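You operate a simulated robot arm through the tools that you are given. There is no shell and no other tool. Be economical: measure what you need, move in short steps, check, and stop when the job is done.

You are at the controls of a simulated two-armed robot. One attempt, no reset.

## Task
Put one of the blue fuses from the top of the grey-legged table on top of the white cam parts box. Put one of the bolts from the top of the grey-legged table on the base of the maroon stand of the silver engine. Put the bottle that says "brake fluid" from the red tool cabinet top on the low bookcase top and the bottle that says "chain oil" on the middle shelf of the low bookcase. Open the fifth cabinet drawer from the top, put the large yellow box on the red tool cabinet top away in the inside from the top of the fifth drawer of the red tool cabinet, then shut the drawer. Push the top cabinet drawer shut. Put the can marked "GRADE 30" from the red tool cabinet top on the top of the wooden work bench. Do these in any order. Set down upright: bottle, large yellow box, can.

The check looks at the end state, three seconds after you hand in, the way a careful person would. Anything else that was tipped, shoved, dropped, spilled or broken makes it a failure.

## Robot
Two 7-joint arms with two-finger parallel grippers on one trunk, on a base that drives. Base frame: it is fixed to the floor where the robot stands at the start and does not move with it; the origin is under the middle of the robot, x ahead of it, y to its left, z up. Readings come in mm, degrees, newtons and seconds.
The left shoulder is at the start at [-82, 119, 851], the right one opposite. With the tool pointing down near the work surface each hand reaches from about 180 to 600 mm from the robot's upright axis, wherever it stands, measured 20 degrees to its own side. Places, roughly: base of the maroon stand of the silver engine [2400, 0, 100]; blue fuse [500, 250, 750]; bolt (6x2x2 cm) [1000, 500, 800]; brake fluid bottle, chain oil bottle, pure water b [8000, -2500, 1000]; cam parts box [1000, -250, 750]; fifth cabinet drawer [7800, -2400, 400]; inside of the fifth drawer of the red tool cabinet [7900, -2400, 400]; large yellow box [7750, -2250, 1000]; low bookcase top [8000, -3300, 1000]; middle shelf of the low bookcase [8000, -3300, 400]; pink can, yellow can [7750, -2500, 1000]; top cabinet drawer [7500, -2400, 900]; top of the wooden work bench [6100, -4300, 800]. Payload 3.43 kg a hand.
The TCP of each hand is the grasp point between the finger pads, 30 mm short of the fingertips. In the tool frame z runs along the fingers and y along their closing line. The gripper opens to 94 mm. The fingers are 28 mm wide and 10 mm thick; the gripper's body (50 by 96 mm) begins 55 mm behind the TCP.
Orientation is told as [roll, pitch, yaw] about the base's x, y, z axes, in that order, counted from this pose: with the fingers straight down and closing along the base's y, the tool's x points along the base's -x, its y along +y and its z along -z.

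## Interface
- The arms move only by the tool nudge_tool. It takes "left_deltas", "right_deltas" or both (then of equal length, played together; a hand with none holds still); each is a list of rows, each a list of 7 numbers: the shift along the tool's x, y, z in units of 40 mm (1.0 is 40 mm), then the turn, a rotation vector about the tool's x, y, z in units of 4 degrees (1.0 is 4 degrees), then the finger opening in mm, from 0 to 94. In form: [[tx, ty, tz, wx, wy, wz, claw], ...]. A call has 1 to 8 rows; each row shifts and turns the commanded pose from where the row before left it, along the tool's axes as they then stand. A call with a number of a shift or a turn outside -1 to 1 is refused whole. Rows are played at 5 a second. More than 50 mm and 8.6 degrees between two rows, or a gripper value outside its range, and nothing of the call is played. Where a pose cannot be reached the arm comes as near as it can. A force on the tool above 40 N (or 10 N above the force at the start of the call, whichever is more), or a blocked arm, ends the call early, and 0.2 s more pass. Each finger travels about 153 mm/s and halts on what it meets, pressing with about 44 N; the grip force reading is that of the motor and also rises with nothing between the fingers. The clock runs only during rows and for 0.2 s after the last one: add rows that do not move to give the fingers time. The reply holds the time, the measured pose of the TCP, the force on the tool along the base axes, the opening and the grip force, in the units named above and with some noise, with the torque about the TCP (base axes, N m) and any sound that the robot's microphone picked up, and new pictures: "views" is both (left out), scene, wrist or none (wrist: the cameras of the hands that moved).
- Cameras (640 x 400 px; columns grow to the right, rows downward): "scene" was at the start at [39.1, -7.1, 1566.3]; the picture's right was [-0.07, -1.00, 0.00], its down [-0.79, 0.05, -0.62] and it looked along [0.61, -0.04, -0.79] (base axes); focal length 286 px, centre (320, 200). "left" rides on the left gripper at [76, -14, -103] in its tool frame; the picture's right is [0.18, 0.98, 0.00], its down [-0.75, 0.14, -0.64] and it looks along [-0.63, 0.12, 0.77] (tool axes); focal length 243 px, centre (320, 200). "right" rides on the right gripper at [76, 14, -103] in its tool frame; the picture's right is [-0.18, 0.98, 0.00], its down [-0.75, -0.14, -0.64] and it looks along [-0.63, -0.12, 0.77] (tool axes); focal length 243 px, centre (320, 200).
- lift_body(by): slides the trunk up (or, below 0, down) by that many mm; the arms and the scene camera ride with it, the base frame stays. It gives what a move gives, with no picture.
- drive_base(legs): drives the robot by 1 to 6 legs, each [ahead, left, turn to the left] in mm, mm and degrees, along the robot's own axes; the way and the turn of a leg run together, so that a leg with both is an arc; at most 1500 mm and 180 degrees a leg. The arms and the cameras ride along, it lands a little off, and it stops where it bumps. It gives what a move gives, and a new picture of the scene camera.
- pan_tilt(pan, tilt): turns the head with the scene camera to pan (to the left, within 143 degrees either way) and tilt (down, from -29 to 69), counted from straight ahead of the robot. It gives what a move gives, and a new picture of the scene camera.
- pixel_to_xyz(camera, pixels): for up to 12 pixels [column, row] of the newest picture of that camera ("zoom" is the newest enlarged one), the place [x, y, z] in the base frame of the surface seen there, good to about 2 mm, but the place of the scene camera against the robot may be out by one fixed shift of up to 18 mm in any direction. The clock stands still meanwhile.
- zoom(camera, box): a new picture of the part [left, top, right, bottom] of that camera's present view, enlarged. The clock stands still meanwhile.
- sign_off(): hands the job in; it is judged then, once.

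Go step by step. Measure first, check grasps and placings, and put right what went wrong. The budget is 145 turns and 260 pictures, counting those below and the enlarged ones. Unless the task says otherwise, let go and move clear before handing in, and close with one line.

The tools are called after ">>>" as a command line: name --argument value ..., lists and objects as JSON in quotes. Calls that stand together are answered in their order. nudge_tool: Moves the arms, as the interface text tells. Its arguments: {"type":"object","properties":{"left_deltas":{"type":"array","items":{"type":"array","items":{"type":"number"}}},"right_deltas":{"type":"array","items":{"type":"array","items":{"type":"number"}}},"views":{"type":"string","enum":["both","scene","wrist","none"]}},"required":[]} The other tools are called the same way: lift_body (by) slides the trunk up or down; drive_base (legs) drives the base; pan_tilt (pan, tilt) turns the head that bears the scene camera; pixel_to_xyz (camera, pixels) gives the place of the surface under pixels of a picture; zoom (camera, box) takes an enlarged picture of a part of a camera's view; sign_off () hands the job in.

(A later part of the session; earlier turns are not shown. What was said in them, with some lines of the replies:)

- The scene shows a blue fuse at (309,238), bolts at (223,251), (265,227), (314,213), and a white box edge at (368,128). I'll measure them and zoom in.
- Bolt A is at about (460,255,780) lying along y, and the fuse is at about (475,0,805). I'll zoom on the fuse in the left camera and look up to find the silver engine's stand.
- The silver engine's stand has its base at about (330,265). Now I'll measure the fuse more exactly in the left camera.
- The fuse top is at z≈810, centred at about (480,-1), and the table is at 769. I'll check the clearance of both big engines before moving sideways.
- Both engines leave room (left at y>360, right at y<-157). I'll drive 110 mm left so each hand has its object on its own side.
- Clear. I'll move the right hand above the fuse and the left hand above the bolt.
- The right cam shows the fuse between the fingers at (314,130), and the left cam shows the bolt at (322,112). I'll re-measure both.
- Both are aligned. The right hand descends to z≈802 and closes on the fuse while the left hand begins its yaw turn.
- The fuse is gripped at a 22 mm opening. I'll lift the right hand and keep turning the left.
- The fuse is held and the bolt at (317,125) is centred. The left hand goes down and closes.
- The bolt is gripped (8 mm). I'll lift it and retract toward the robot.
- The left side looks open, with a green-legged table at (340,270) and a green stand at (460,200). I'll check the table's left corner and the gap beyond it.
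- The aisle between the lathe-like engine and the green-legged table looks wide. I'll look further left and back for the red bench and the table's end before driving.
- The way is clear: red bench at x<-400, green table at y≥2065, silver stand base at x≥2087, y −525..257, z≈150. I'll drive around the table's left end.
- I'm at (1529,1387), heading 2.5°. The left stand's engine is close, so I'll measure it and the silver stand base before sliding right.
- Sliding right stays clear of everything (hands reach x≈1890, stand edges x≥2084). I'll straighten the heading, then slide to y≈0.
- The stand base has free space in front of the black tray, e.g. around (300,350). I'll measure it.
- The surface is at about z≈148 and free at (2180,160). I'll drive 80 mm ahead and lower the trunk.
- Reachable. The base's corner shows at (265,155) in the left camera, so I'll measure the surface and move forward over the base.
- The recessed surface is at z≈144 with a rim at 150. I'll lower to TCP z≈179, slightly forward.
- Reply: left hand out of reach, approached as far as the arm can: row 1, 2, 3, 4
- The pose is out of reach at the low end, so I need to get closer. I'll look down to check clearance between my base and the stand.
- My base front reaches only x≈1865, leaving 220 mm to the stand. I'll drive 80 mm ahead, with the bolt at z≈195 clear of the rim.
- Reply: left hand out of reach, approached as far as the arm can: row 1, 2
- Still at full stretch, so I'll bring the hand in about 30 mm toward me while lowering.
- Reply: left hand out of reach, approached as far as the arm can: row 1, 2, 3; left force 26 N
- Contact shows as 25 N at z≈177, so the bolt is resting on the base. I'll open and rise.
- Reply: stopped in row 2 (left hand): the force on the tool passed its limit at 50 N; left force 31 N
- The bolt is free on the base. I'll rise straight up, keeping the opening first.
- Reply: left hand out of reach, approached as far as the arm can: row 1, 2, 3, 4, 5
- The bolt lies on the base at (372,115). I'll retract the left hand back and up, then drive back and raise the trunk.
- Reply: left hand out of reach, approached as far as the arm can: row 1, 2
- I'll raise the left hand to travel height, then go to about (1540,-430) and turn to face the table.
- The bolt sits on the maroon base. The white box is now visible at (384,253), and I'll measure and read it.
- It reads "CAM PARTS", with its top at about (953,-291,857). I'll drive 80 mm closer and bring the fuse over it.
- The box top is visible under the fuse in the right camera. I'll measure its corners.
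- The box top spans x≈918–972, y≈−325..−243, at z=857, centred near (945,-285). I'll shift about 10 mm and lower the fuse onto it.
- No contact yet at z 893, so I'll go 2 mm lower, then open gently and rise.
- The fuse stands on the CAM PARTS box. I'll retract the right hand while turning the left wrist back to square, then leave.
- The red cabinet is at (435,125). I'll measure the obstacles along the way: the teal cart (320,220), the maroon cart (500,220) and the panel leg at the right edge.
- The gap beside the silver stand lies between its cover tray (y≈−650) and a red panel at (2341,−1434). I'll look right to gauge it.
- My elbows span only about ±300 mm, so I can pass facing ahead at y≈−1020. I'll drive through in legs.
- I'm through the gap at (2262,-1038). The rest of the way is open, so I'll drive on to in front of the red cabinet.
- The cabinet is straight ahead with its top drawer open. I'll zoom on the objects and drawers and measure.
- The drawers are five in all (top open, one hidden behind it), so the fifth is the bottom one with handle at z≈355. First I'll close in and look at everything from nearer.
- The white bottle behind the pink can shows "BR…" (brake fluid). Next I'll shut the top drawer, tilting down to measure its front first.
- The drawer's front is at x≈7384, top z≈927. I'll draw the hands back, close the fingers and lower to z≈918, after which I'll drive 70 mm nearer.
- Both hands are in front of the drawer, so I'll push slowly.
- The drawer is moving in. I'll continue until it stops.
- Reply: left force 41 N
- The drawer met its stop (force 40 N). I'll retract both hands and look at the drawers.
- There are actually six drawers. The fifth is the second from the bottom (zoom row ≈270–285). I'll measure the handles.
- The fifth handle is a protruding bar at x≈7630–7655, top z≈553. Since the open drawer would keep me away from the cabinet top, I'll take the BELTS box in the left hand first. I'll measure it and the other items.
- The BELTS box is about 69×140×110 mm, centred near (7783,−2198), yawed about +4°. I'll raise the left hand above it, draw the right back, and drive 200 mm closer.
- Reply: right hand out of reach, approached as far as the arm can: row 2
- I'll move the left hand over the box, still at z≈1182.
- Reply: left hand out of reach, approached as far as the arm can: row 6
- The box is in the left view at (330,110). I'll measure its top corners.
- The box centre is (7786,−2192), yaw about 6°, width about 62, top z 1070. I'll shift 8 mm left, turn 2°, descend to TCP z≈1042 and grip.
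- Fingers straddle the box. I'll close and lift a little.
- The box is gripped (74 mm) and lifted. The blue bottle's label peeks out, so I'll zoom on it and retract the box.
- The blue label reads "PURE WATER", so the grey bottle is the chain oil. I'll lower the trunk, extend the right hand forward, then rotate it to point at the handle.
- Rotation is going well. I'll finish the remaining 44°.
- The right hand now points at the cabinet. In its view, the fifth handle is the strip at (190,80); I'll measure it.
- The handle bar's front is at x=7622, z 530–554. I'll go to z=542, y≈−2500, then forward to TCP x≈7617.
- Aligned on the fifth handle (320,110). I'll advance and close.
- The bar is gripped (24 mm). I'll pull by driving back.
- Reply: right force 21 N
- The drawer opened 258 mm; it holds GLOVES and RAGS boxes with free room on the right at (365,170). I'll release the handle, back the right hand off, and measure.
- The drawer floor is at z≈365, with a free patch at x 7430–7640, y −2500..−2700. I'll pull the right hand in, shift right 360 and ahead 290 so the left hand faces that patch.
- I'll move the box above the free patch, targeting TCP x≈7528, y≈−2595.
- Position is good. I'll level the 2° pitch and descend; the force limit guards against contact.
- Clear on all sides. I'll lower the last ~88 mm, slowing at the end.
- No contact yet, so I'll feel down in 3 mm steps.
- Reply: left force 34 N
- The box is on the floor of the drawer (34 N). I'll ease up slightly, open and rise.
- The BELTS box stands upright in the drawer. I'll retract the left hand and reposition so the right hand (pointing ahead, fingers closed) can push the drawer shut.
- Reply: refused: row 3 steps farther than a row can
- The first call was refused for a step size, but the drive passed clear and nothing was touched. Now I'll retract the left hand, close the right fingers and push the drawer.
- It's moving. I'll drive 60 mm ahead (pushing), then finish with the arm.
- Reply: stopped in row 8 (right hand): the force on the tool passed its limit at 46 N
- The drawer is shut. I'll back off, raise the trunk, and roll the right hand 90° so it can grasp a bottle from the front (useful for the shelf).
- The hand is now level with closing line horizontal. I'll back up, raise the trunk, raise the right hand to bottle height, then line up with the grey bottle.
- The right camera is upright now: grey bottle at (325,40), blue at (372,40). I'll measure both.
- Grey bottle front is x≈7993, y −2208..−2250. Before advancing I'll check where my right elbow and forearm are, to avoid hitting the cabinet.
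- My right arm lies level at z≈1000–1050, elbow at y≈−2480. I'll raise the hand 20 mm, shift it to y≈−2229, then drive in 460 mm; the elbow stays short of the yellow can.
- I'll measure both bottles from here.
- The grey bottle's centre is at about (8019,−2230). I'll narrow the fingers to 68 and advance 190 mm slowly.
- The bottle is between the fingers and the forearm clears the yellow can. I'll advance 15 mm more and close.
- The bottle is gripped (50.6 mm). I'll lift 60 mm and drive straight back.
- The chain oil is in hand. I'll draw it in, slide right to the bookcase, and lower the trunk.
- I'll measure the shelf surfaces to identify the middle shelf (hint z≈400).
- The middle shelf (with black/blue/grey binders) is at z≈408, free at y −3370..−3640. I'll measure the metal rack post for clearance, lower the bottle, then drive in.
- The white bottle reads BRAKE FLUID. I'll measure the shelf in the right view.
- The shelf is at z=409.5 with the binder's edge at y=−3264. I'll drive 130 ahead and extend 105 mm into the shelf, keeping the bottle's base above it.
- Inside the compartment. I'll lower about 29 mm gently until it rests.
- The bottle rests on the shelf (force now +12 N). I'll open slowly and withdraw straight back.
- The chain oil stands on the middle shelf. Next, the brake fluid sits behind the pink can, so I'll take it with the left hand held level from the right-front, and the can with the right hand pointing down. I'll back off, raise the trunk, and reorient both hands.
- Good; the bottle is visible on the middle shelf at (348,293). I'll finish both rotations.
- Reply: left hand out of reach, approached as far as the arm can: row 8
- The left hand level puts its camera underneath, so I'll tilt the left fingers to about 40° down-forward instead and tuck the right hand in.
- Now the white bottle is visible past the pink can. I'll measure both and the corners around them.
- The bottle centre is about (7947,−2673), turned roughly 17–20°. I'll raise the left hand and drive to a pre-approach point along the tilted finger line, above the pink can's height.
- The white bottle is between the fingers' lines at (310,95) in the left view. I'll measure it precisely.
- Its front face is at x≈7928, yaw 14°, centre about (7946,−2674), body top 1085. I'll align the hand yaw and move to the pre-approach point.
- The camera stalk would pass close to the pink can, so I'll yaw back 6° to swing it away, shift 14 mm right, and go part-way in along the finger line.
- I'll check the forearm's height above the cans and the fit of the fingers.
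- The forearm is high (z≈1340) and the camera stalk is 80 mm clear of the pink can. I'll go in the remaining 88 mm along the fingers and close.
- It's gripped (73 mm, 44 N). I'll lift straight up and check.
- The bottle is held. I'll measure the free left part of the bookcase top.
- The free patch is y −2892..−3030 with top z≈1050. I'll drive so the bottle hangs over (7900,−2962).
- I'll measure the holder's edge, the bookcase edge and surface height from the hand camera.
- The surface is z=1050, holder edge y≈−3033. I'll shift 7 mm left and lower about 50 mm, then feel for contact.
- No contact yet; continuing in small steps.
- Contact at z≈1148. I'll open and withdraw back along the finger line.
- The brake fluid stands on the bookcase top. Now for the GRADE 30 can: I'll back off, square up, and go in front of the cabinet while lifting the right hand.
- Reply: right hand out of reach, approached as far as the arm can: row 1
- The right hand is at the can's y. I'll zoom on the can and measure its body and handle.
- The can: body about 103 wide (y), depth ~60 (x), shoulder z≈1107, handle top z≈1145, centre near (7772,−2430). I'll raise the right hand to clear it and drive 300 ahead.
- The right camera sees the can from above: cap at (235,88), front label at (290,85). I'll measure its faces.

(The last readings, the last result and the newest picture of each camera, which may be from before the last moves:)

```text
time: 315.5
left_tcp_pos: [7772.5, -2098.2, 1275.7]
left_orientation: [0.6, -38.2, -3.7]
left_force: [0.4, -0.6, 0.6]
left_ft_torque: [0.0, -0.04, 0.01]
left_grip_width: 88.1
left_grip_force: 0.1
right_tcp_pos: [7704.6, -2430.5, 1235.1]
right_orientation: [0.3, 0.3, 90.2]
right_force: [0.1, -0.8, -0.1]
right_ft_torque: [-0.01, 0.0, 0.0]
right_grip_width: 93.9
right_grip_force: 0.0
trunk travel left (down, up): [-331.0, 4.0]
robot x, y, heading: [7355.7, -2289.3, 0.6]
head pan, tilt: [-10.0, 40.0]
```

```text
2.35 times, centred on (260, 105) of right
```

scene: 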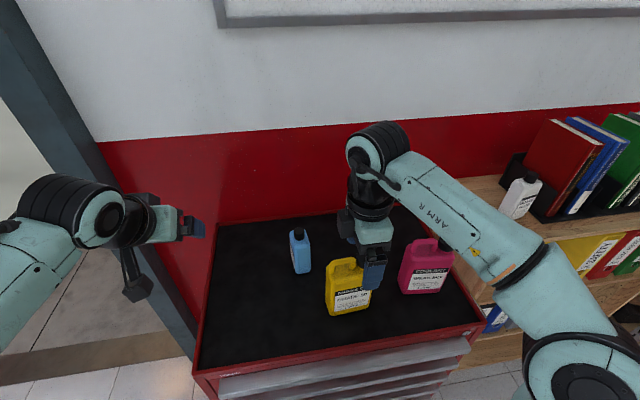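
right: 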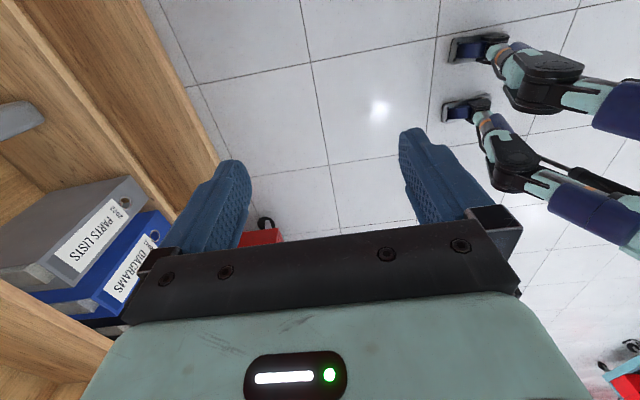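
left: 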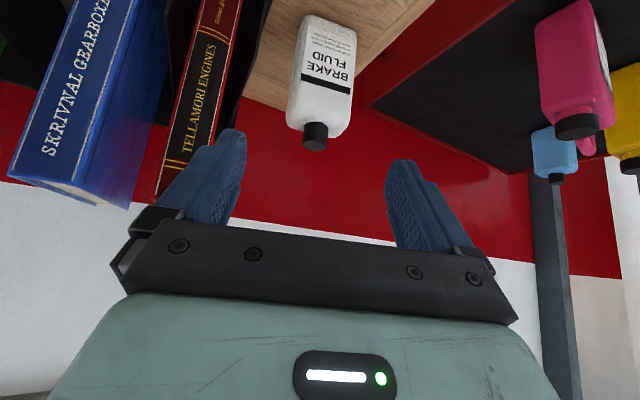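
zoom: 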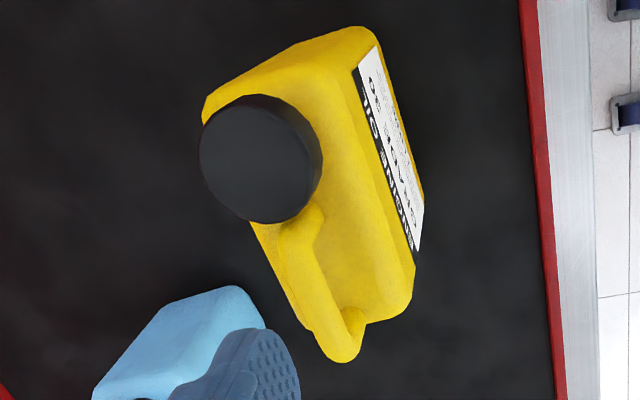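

The can's depth runs x≈7737–7788, handle top z=1146. I'll move to (7763,−2430) and descend to TCP z≈1098 with fingers front and back.

>>> nudge_tool --right_deltas '[[0, -0.73, 0, 0, 0, 0, 94], [0, -0.73, 0, 0, 0, 0, 94], [0, 0, 0.8, 0, 0, 0, 94], [0, 0, 0.8, 0, 0, 0, 94], [0, 0, 0.8, 0, 0, 0, 94], [0, 0, 0.6, 0, 0, 0, 94], [0, 0, 0.4, 0, 0, 0, 94], [0, 0, 0, 0, 0, 0, 94]]' --views "both"

```text
time: 317.3
left_tcp_pos: [7774.1, -2097.9, 1276.2]
left_orientation: [0.8, -38.2, -3.7]
left_force: [0.0, -1.2, -0.2]
left_ft_torque: [0.0, -0.04, -0.01]
left_grip_width: 88.2
left_grip_force: 0.0
right_tcp_pos: [7762.0, -2428.4, 1097.9]
right_orientation: [0.2, 0.4, 90.3]
right_force: [0.5, 1.2, 0.3]
right_ft_torque: [-0.02, 0.0, 0.0]
right_grip_width: 94.2
right_grip_force: 0.0
trunk travel left (down, up): [-331.0, 4.0]
robot x, y, heading: [7357.8, -2287.7, 0.5]
head pan, tilt: [-10.0, 40.0]
```

scene: 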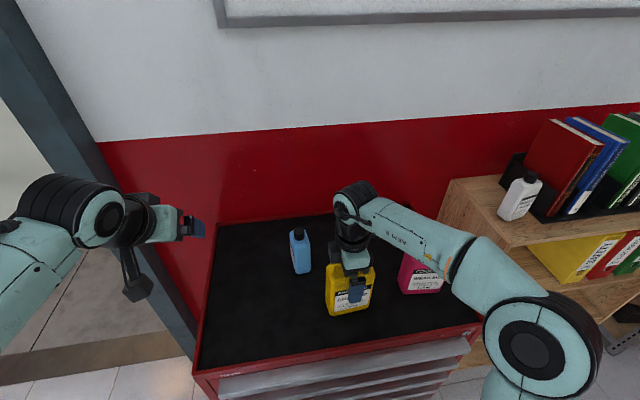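
right: 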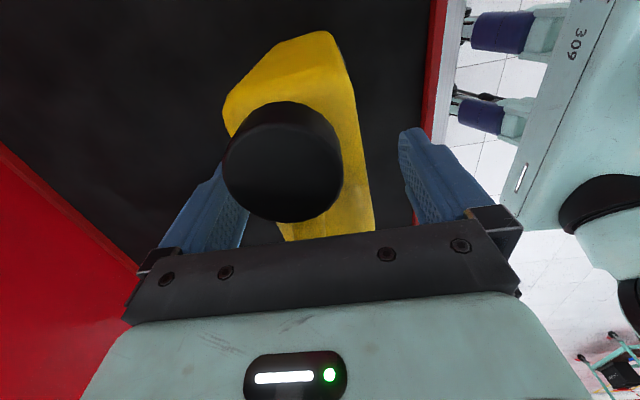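

Fingers straddle the can front and back, with the forearm well above. I'll close and lift slightly.

>>> nudge_tool --right_deltas '[[0, 0, 0, 0, 0, 0, 70], [0, 0, 0, 0, 0, 0, 40], [0, 0, 0, 0, 0, 0, 25], [0, 0, 0, 0, 0, 0, 25], [0, 0, -0.3, 0, 0, 0, 25], [0, 0, -0.5, 0, 0, 0, 25], [0, 0, -0.7, 0, 0, 0, 25], [0, 0, 0, 0, 0, 0, 25]]' --views "both"

```text
time: 319.1
left_tcp_pos: [7773.2, -2098.5, 1275.9]
left_orientation: [0.7, -38.2, -3.6]
left_force: [-1.0, 0.0, 0.4]
left_ft_torque: [-0.03, -0.01, -0.01]
left_grip_width: 88.2
left_grip_force: 0.1
right_tcp_pos: [7765.8, -2428.0, 1156.3]
right_orientation: [0.3, 0.2, 90.3]
right_force: [0.0, 0.3, -8.9]
right_ft_torque: [0.06, -0.01, 0.0]
right_grip_width: 60.7
right_grip_force: 44.1
trunk travel left (down, up): [-331.0, 4.0]
robot x, y, heading: [7355.8, -2290.3, 0.6]
head pan, tilt: [-10.0, 40.0]
```

scene: 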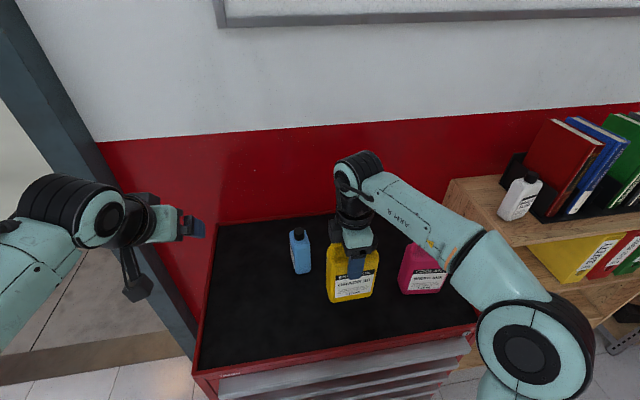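
right: 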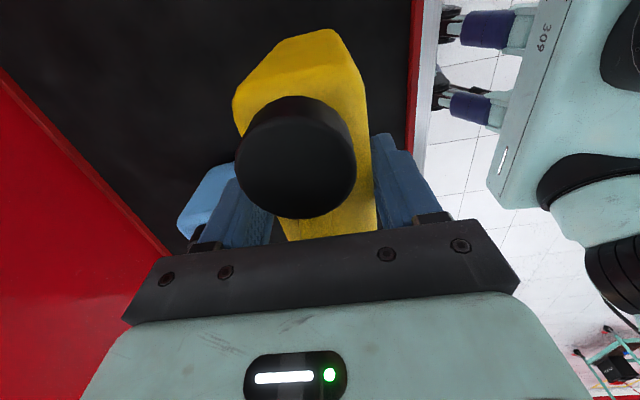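

The can is held (8.9 N). I'll drive back, then move toward the workbench and look at it.

>>> drive_base --legs '[[-600, 0, 0], [-450, -600, 0], [0, 0, -90]]'

>>> pan_tilt --pan 0 --tilt 30

```text
time: 331.7
left_tcp_pos: [6499.3, -3310.1, 1276.3]
left_orientation: [0.8, -38.2, -92.8]
left_force: [0.4, -0.3, 0.3]
left_ft_torque: [0.0, -0.01, -0.02]
left_grip_width: 88.1
left_grip_force: 0.1
right_tcp_pos: [6169.8, -3306.5, 1157.1]
right_orientation: [0.2, 0.3, 1.0]
right_force: [-0.2, -0.4, -10.2]
right_ft_torque: [0.03, -0.09, -0.03]
right_grip_width: 60.2
right_grip_force: 44.1
trunk travel left (down, up): [-331.0, 4.0]
robot x, y, heading: [6303.9, -2893.2, -88.9]
head pan, tilt: [-10.0, 40.0]
```

scene: 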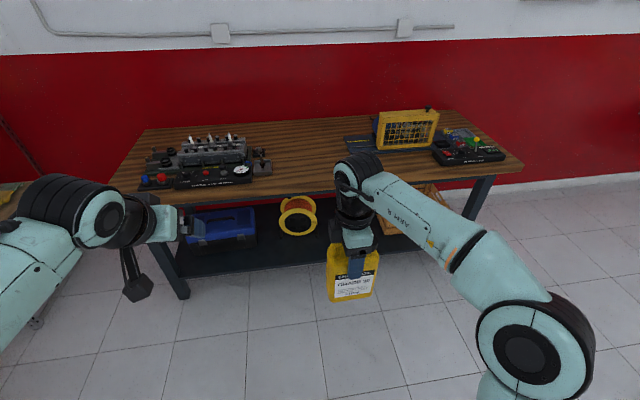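

```text
time: 332.4
left_tcp_pos: [6498.8, -3310.2, 1274.8]
left_orientation: [0.7, -38.2, -92.9]
left_force: [0.5, -0.3, 0.3]
left_ft_torque: [-0.02, 0.01, 0.02]
left_grip_width: 87.9
left_grip_force: 0.0
right_tcp_pos: [6170.2, -3305.7, 1158.1]
right_orientation: [0.3, 0.4, 1.0]
right_force: [0.4, 1.1, -9.3]
right_ft_torque: [-0.04, -0.05, 0.03]
right_grip_width: 60.5
right_grip_force: 44.7
trunk travel left (down, up): [-331.0, 4.0]
robot x, y, heading: [6303.8, -2892.5, -89.0]
head pan, tilt: [0.0, 30.0]
```

scene: 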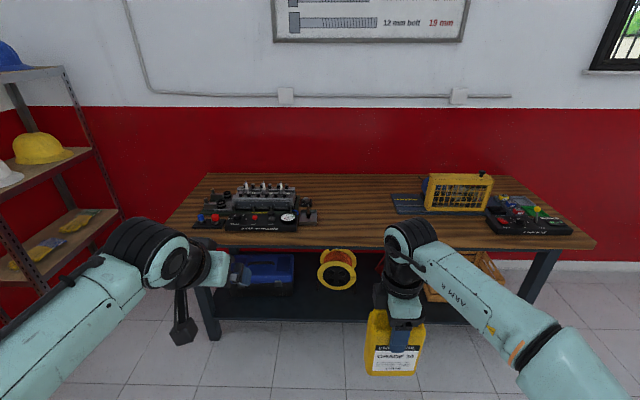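

The bench has free space in the middle, around (345,225). I'll measure it.

>>> pixel_to_xyz --camera "scene" --pixels '[[345, 240], [345, 225], [345, 205], [370, 225], [330, 225], [345, 185], [300, 228], [395, 212], [200, 235], [550, 240], [345, 246]]'

```text
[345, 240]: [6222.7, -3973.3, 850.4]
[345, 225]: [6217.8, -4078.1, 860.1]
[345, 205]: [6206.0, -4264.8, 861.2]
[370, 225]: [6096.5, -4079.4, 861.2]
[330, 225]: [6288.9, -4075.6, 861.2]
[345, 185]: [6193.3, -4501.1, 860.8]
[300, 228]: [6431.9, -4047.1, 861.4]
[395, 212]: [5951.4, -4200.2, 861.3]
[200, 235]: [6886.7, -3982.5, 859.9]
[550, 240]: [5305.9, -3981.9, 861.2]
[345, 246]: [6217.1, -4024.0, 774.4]
```

The bench top is z≈850, front edge y≈−3975, free around (6170,−4110). I'll drive 790 mm toward it with the can's base well above the top.

>>> drive_base --legs '[[790, 0, -1]]'

>>> zoom --camera "right" --box '[0, 0, 640, 400]'

```text
time: 336.8
left_tcp_pos: [6507.2, -4122.2, 1276.3]
left_orientation: [0.7, -38.2, -93.6]
left_force: [-1.1, 0.0, -0.7]
left_ft_torque: [0.0, 0.03, 0.0]
left_grip_width: 87.8
left_grip_force: 0.1
right_tcp_pos: [6179.1, -4115.0, 1157.0]
right_orientation: [0.3, 0.4, 0.5]
right_force: [-0.4, -0.1, -8.8]
right_ft_torque: [0.03, -0.02, 0.0]
right_grip_width: 60.2
right_grip_force: 43.6
trunk travel left (down, up): [-331.0, 4.0]
robot x, y, heading: [6316.9, -3704.9, -89.4]
head pan, tilt: [0.0, 30.0]
```

scene: 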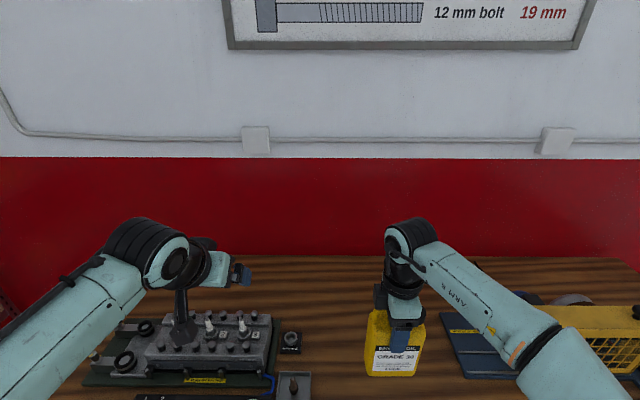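

```text
1.00 times, centred on (320, 200) of right (not enlarged: the box is as wide or as high as the picture)
```

zoom: 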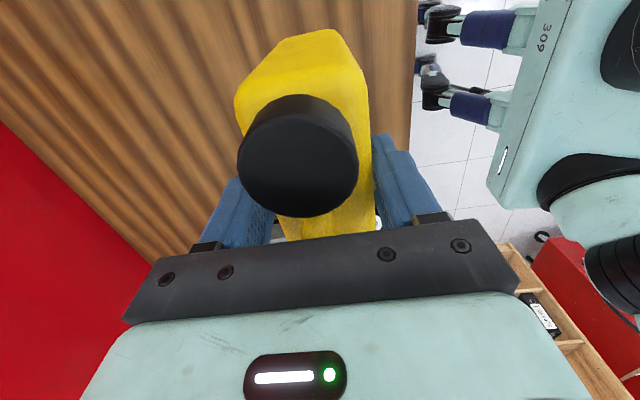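

I'll check the bench surface height and nearby items before lowering.

>>> pixel_to_xyz --camera "zoom" --pixels '[[200, 100], [390, 60], [400, 120], [150, 60], [230, 60]]'

>>> pixel_to_xyz --camera "scene" --pixels '[[440, 340], [345, 350], [350, 385], [295, 345], [430, 385], [295, 380]]'

```text
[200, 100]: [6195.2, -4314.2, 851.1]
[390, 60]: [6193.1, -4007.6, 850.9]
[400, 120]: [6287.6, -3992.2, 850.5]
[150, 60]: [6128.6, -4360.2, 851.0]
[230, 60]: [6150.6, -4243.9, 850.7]
```

```text
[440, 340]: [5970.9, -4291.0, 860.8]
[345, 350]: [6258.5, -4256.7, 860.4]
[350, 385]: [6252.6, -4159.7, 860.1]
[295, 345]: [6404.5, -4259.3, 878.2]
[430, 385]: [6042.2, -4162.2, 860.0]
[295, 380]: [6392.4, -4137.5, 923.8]
```

Clear all round; surface z=851. I'll lower to just above, then feel for contact.

>>> nudge_tool --right_deltas '[[0, 0, 0.9, 0, 0, 0, 25], [0, 0, 0.9, 0, 0, 0, 25], [0, 0, 0.9, 0, 0, 0, 25], [0, 0, 0.8, 0, 0, 0, 25], [0, 0, 0.5, 0, 0, 0, 25], [0, 0, 0.15, 0, 0, 0, 25], [0, 0, 0, 0, 0, 0, 25]]' --views "none"

>>> nudge_tool --right_deltas '[[0, 0, 0.06, 0, 0, 0, 25], [0, 0, 0, 0, 0, 0, 25], [0, 0, 0, 0, 0, 0, 25]]' --views "none"

```text
time: 338.4
left_tcp_pos: [6506.6, -4122.2, 1275.6]
left_orientation: [0.7, -38.2, -93.6]
left_force: [-0.1, -0.7, -0.2]
left_ft_torque: [0.02, 0.01, -0.01]
left_grip_width: 88.2
left_grip_force: 0.1
right_tcp_pos: [6179.3, -4115.2, 992.9]
right_orientation: [0.1, 0.3, 0.5]
right_force: [-0.6, 0.5, -8.6]
right_ft_torque: [0.02, -0.04, -0.01]
right_grip_width: 60.2
right_grip_force: 44.1
trunk travel left (down, up): [-331.0, 4.0]
robot x, y, heading: [6320.9, -3706.0, -89.2]
head pan, tilt: [0.0, 30.0]
```

```text
time: 339.2
left_tcp_pos: [6507.7, -4122.5, 1275.6]
left_orientation: [0.5, -38.2, -93.7]
left_force: [0.1, -0.1, -0.5]
left_ft_torque: [-0.02, 0.02, -0.01]
left_grip_width: 87.6
left_grip_force: 0.0
right_tcp_pos: [6178.2, -4115.9, 990.3]
right_orientation: [0.3, 0.3, 0.6]
right_force: [0.5, -0.8, -9.4]
right_ft_torque: [-0.03, -0.07, -0.02]
right_grip_width: 60.4
right_grip_force: 44.3
trunk travel left (down, up): [-331.0, 4.0]
robot x, y, heading: [6319.4, -3705.1, -89.2]
head pan, tilt: [0.0, 30.0]
```

>>> nudge_tool --right_deltas '[[0, 0, 0.06, 0, 0, 0, 25], [0, 0, 0, 0, 0, 0, 25], [0, 0, 0.05, 0, 0, 0, 25], [0, 0, 0, 0, 0, 0, 25]]' --views "none"

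```text
time: 340.2
left_tcp_pos: [6508.4, -4120.1, 1277.7]
left_orientation: [0.7, -38.3, -93.6]
left_force: [-0.3, 0.0, -0.2]
left_ft_torque: [-0.03, 0.06, 0.02]
left_grip_width: 88.1
left_grip_force: 0.2
right_tcp_pos: [6179.1, -4115.2, 989.0]
right_orientation: [-0.3, 0.3, 0.4]
right_force: [-3.8, 0.6, 33.6]
right_ft_torque: [0.35, 0.57, 0.22]
right_grip_width: 60.3
right_grip_force: 43.8
trunk travel left (down, up): [-331.0, 4.0]
robot x, y, heading: [6320.5, -3706.8, -89.1]
head pan, tilt: [0.0, 30.0]
```

The can is resting (34 N). I'll ease up 2 mm, open and rise straight.

>>> nudge_tool --right_deltas '[[0, 0, -0.06, 0, 0, 0, 25], [0, 0, 0, 0, 0, 0, 75], [0, 0, 0, 0, 0, 0, 90], [0, 0, -0.4, 0, 0, 0, 90], [0, 0, -0.9, 0, 0, 0, 90], [0, 0, -0.9, 0, 0, 0, 90], [0, 0, -0.9, 0, 0, 0, 90], [0, 0, -0.9, 0, 0, 0, 90]]' --views "both"

```text
time: 342.0
left_tcp_pos: [6508.1, -4121.8, 1276.3]
left_orientation: [0.7, -38.3, -93.6]
left_force: [-0.2, 0.0, -0.7]
left_ft_torque: [0.02, 0.03, -0.01]
left_grip_width: 87.8
left_grip_force: 0.2
right_tcp_pos: [6178.3, -4112.0, 1147.3]
right_orientation: [0.1, 0.4, 0.6]
right_force: [0.3, -0.4, -1.0]
right_ft_torque: [0.0, -0.01, 0.01]
right_grip_width: 90.0
right_grip_force: 0.1
trunk travel left (down, up): [-331.0, 4.0]
robot x, y, heading: [6316.1, -3703.5, -89.5]
head pan, tilt: [0.0, 30.0]
```

scene: 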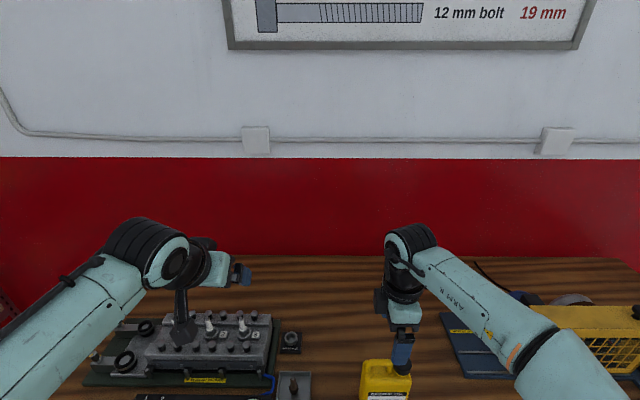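
right: 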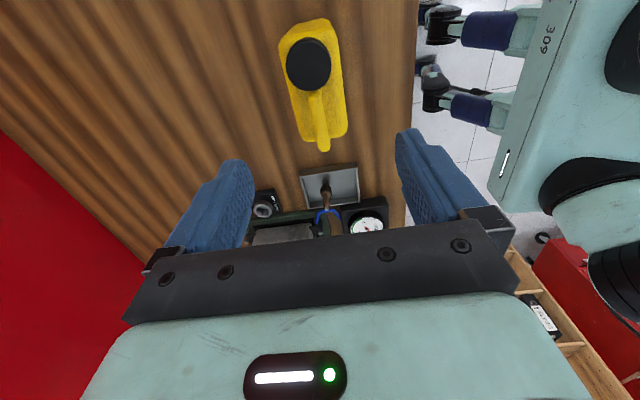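

The can stands upright on the bench. I'll back away and check the bench, cabinet and bookcase once more.

>>> drive_base --legs '[[-900, 0, 0], [0, 0, 60]]'

>>> zoom --camera "scene" --box '[0, 60, 640, 400]'

>>> pan_tilt --pan -60 --tilt 25

>>> pan_tilt --pan 45 --tilt 20

```text
time: 349.4
left_tcp_pos: [6768.1, -2847.7, 1275.7]
left_orientation: [0.7, -38.2, -32.1]
left_force: [-0.2, -0.6, 0.2]
left_ft_torque: [-0.01, -0.04, -0.02]
left_grip_width: 88.2
left_grip_force: 0.0
right_tcp_pos: [6602.4, -3132.6, 1147.2]
right_orientation: [0.2, 0.3, 62.0]
right_force: [0.9, 0.6, -0.3]
right_ft_torque: [0.02, 0.03, -0.01]
right_grip_width: 90.3
right_grip_force: 0.0
trunk travel left (down, up): [-331.0, 4.0]
robot x, y, heading: [6313.1, -2813.4, -28.2]
head pan, tilt: [0.0, 30.0]
```

scene: 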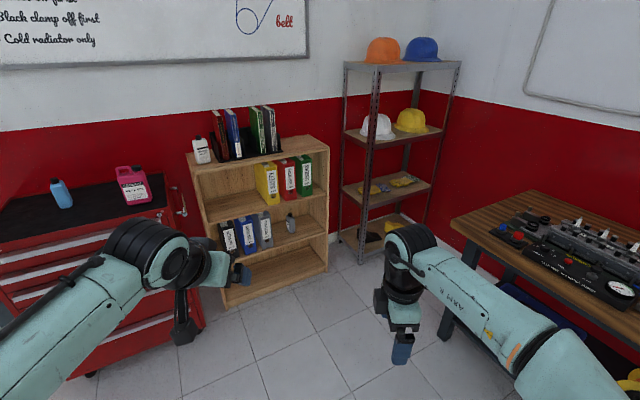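

```text
1.00 times, centred on (320, 230) of scene (not enlarged: the box is as wide or as high as the picture)
```

zoom: 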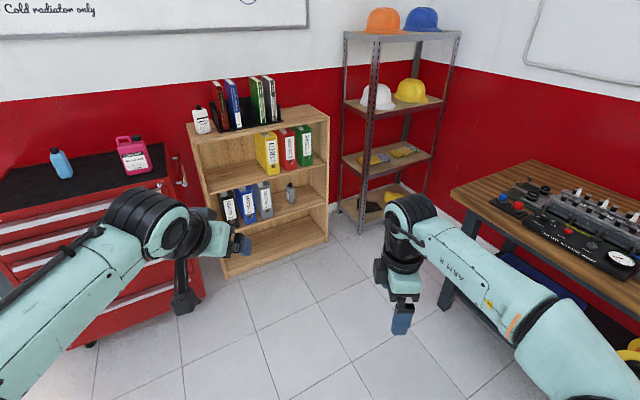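

```text
time: 350.7
left_tcp_pos: [6769.9, -2848.1, 1277.9]
left_orientation: [0.7, -38.2, -32.2]
left_force: [-0.3, 0.0, 0.5]
left_ft_torque: [-0.02, -0.01, -0.05]
left_grip_width: 87.9
left_grip_force: 0.1
right_tcp_pos: [6602.8, -3132.2, 1147.5]
right_orientation: [0.2, 0.3, 61.8]
right_force: [0.3, 0.2, -0.2]
right_ft_torque: [0.01, 0.02, 0.0]
right_grip_width: 89.9
right_grip_force: 0.1
trunk travel left (down, up): [-331.0, 4.0]
robot x, y, heading: [6309.9, -2810.8, -28.0]
head pan, tilt: [-60.0, 25.0]
```

scene: 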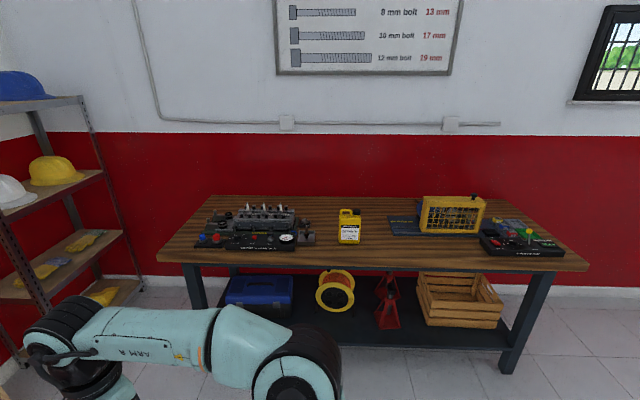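

```text
time: 352.5
left_tcp_pos: [6768.9, -2847.5, 1277.9]
left_orientation: [0.7, -38.2, -32.2]
left_force: [0.0, 0.3, -0.4]
left_ft_torque: [-0.01, 0.04, -0.03]
left_grip_width: 87.9
left_grip_force: 0.1
right_tcp_pos: [6602.8, -3131.8, 1147.4]
right_orientation: [0.2, 0.3, 61.9]
right_force: [0.1, -0.4, 0.0]
right_ft_torque: [0.03, 0.03, 0.0]
right_grip_width: 89.7
right_grip_force: 0.0
trunk travel left (down, up): [-331.0, 4.0]
robot x, y, heading: [6311.8, -2814.1, -27.7]
head pan, tilt: [45.0, 20.0]
```

scene: 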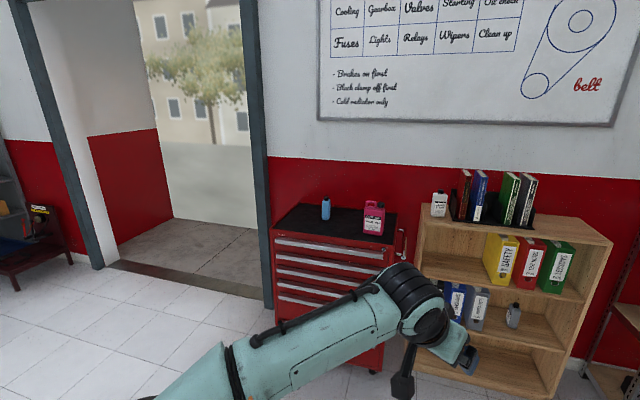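

All placements look right. One last check that the top and fifth drawer handles are flush with the others.

>>> zoom --camera "scene" --box '[260, 190, 420, 380]'

>>> pixel_to_xyz --camera "scene" --pixels '[[295, 244], [295, 258], [295, 272], [293, 287], [291, 299], [284, 320], [320, 249], [300, 302]]'

```text
2.11 times, centred on (340, 285) of scene
```

zoom: 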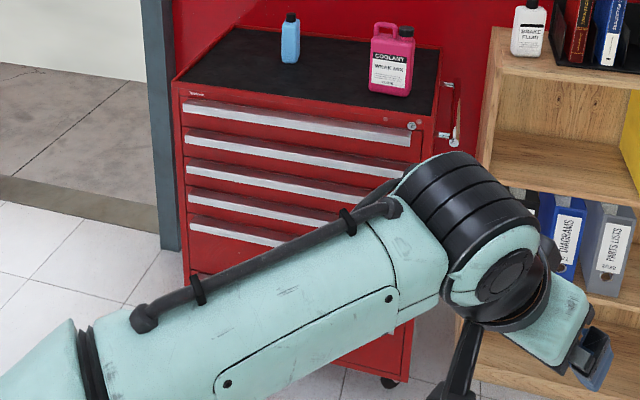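

```text
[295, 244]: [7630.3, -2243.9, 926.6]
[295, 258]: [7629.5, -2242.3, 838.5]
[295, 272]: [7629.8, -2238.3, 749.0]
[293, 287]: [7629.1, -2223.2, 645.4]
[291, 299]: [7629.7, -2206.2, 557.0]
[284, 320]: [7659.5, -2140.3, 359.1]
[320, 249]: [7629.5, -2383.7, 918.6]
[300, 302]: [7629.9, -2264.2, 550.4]
```

The top and fifth drawer handles are both at x≈7630, flush with the others, so those drawers are shut. Everything is placed and both hands are clear, so I'm handing in.

>>> sign_off

```text
The job is handed in.
```

All the tasks are done and handed in: the fuse, bolt, both bottles, yellow box and can are in place, and the top and fifth cabinet drawers are shut.
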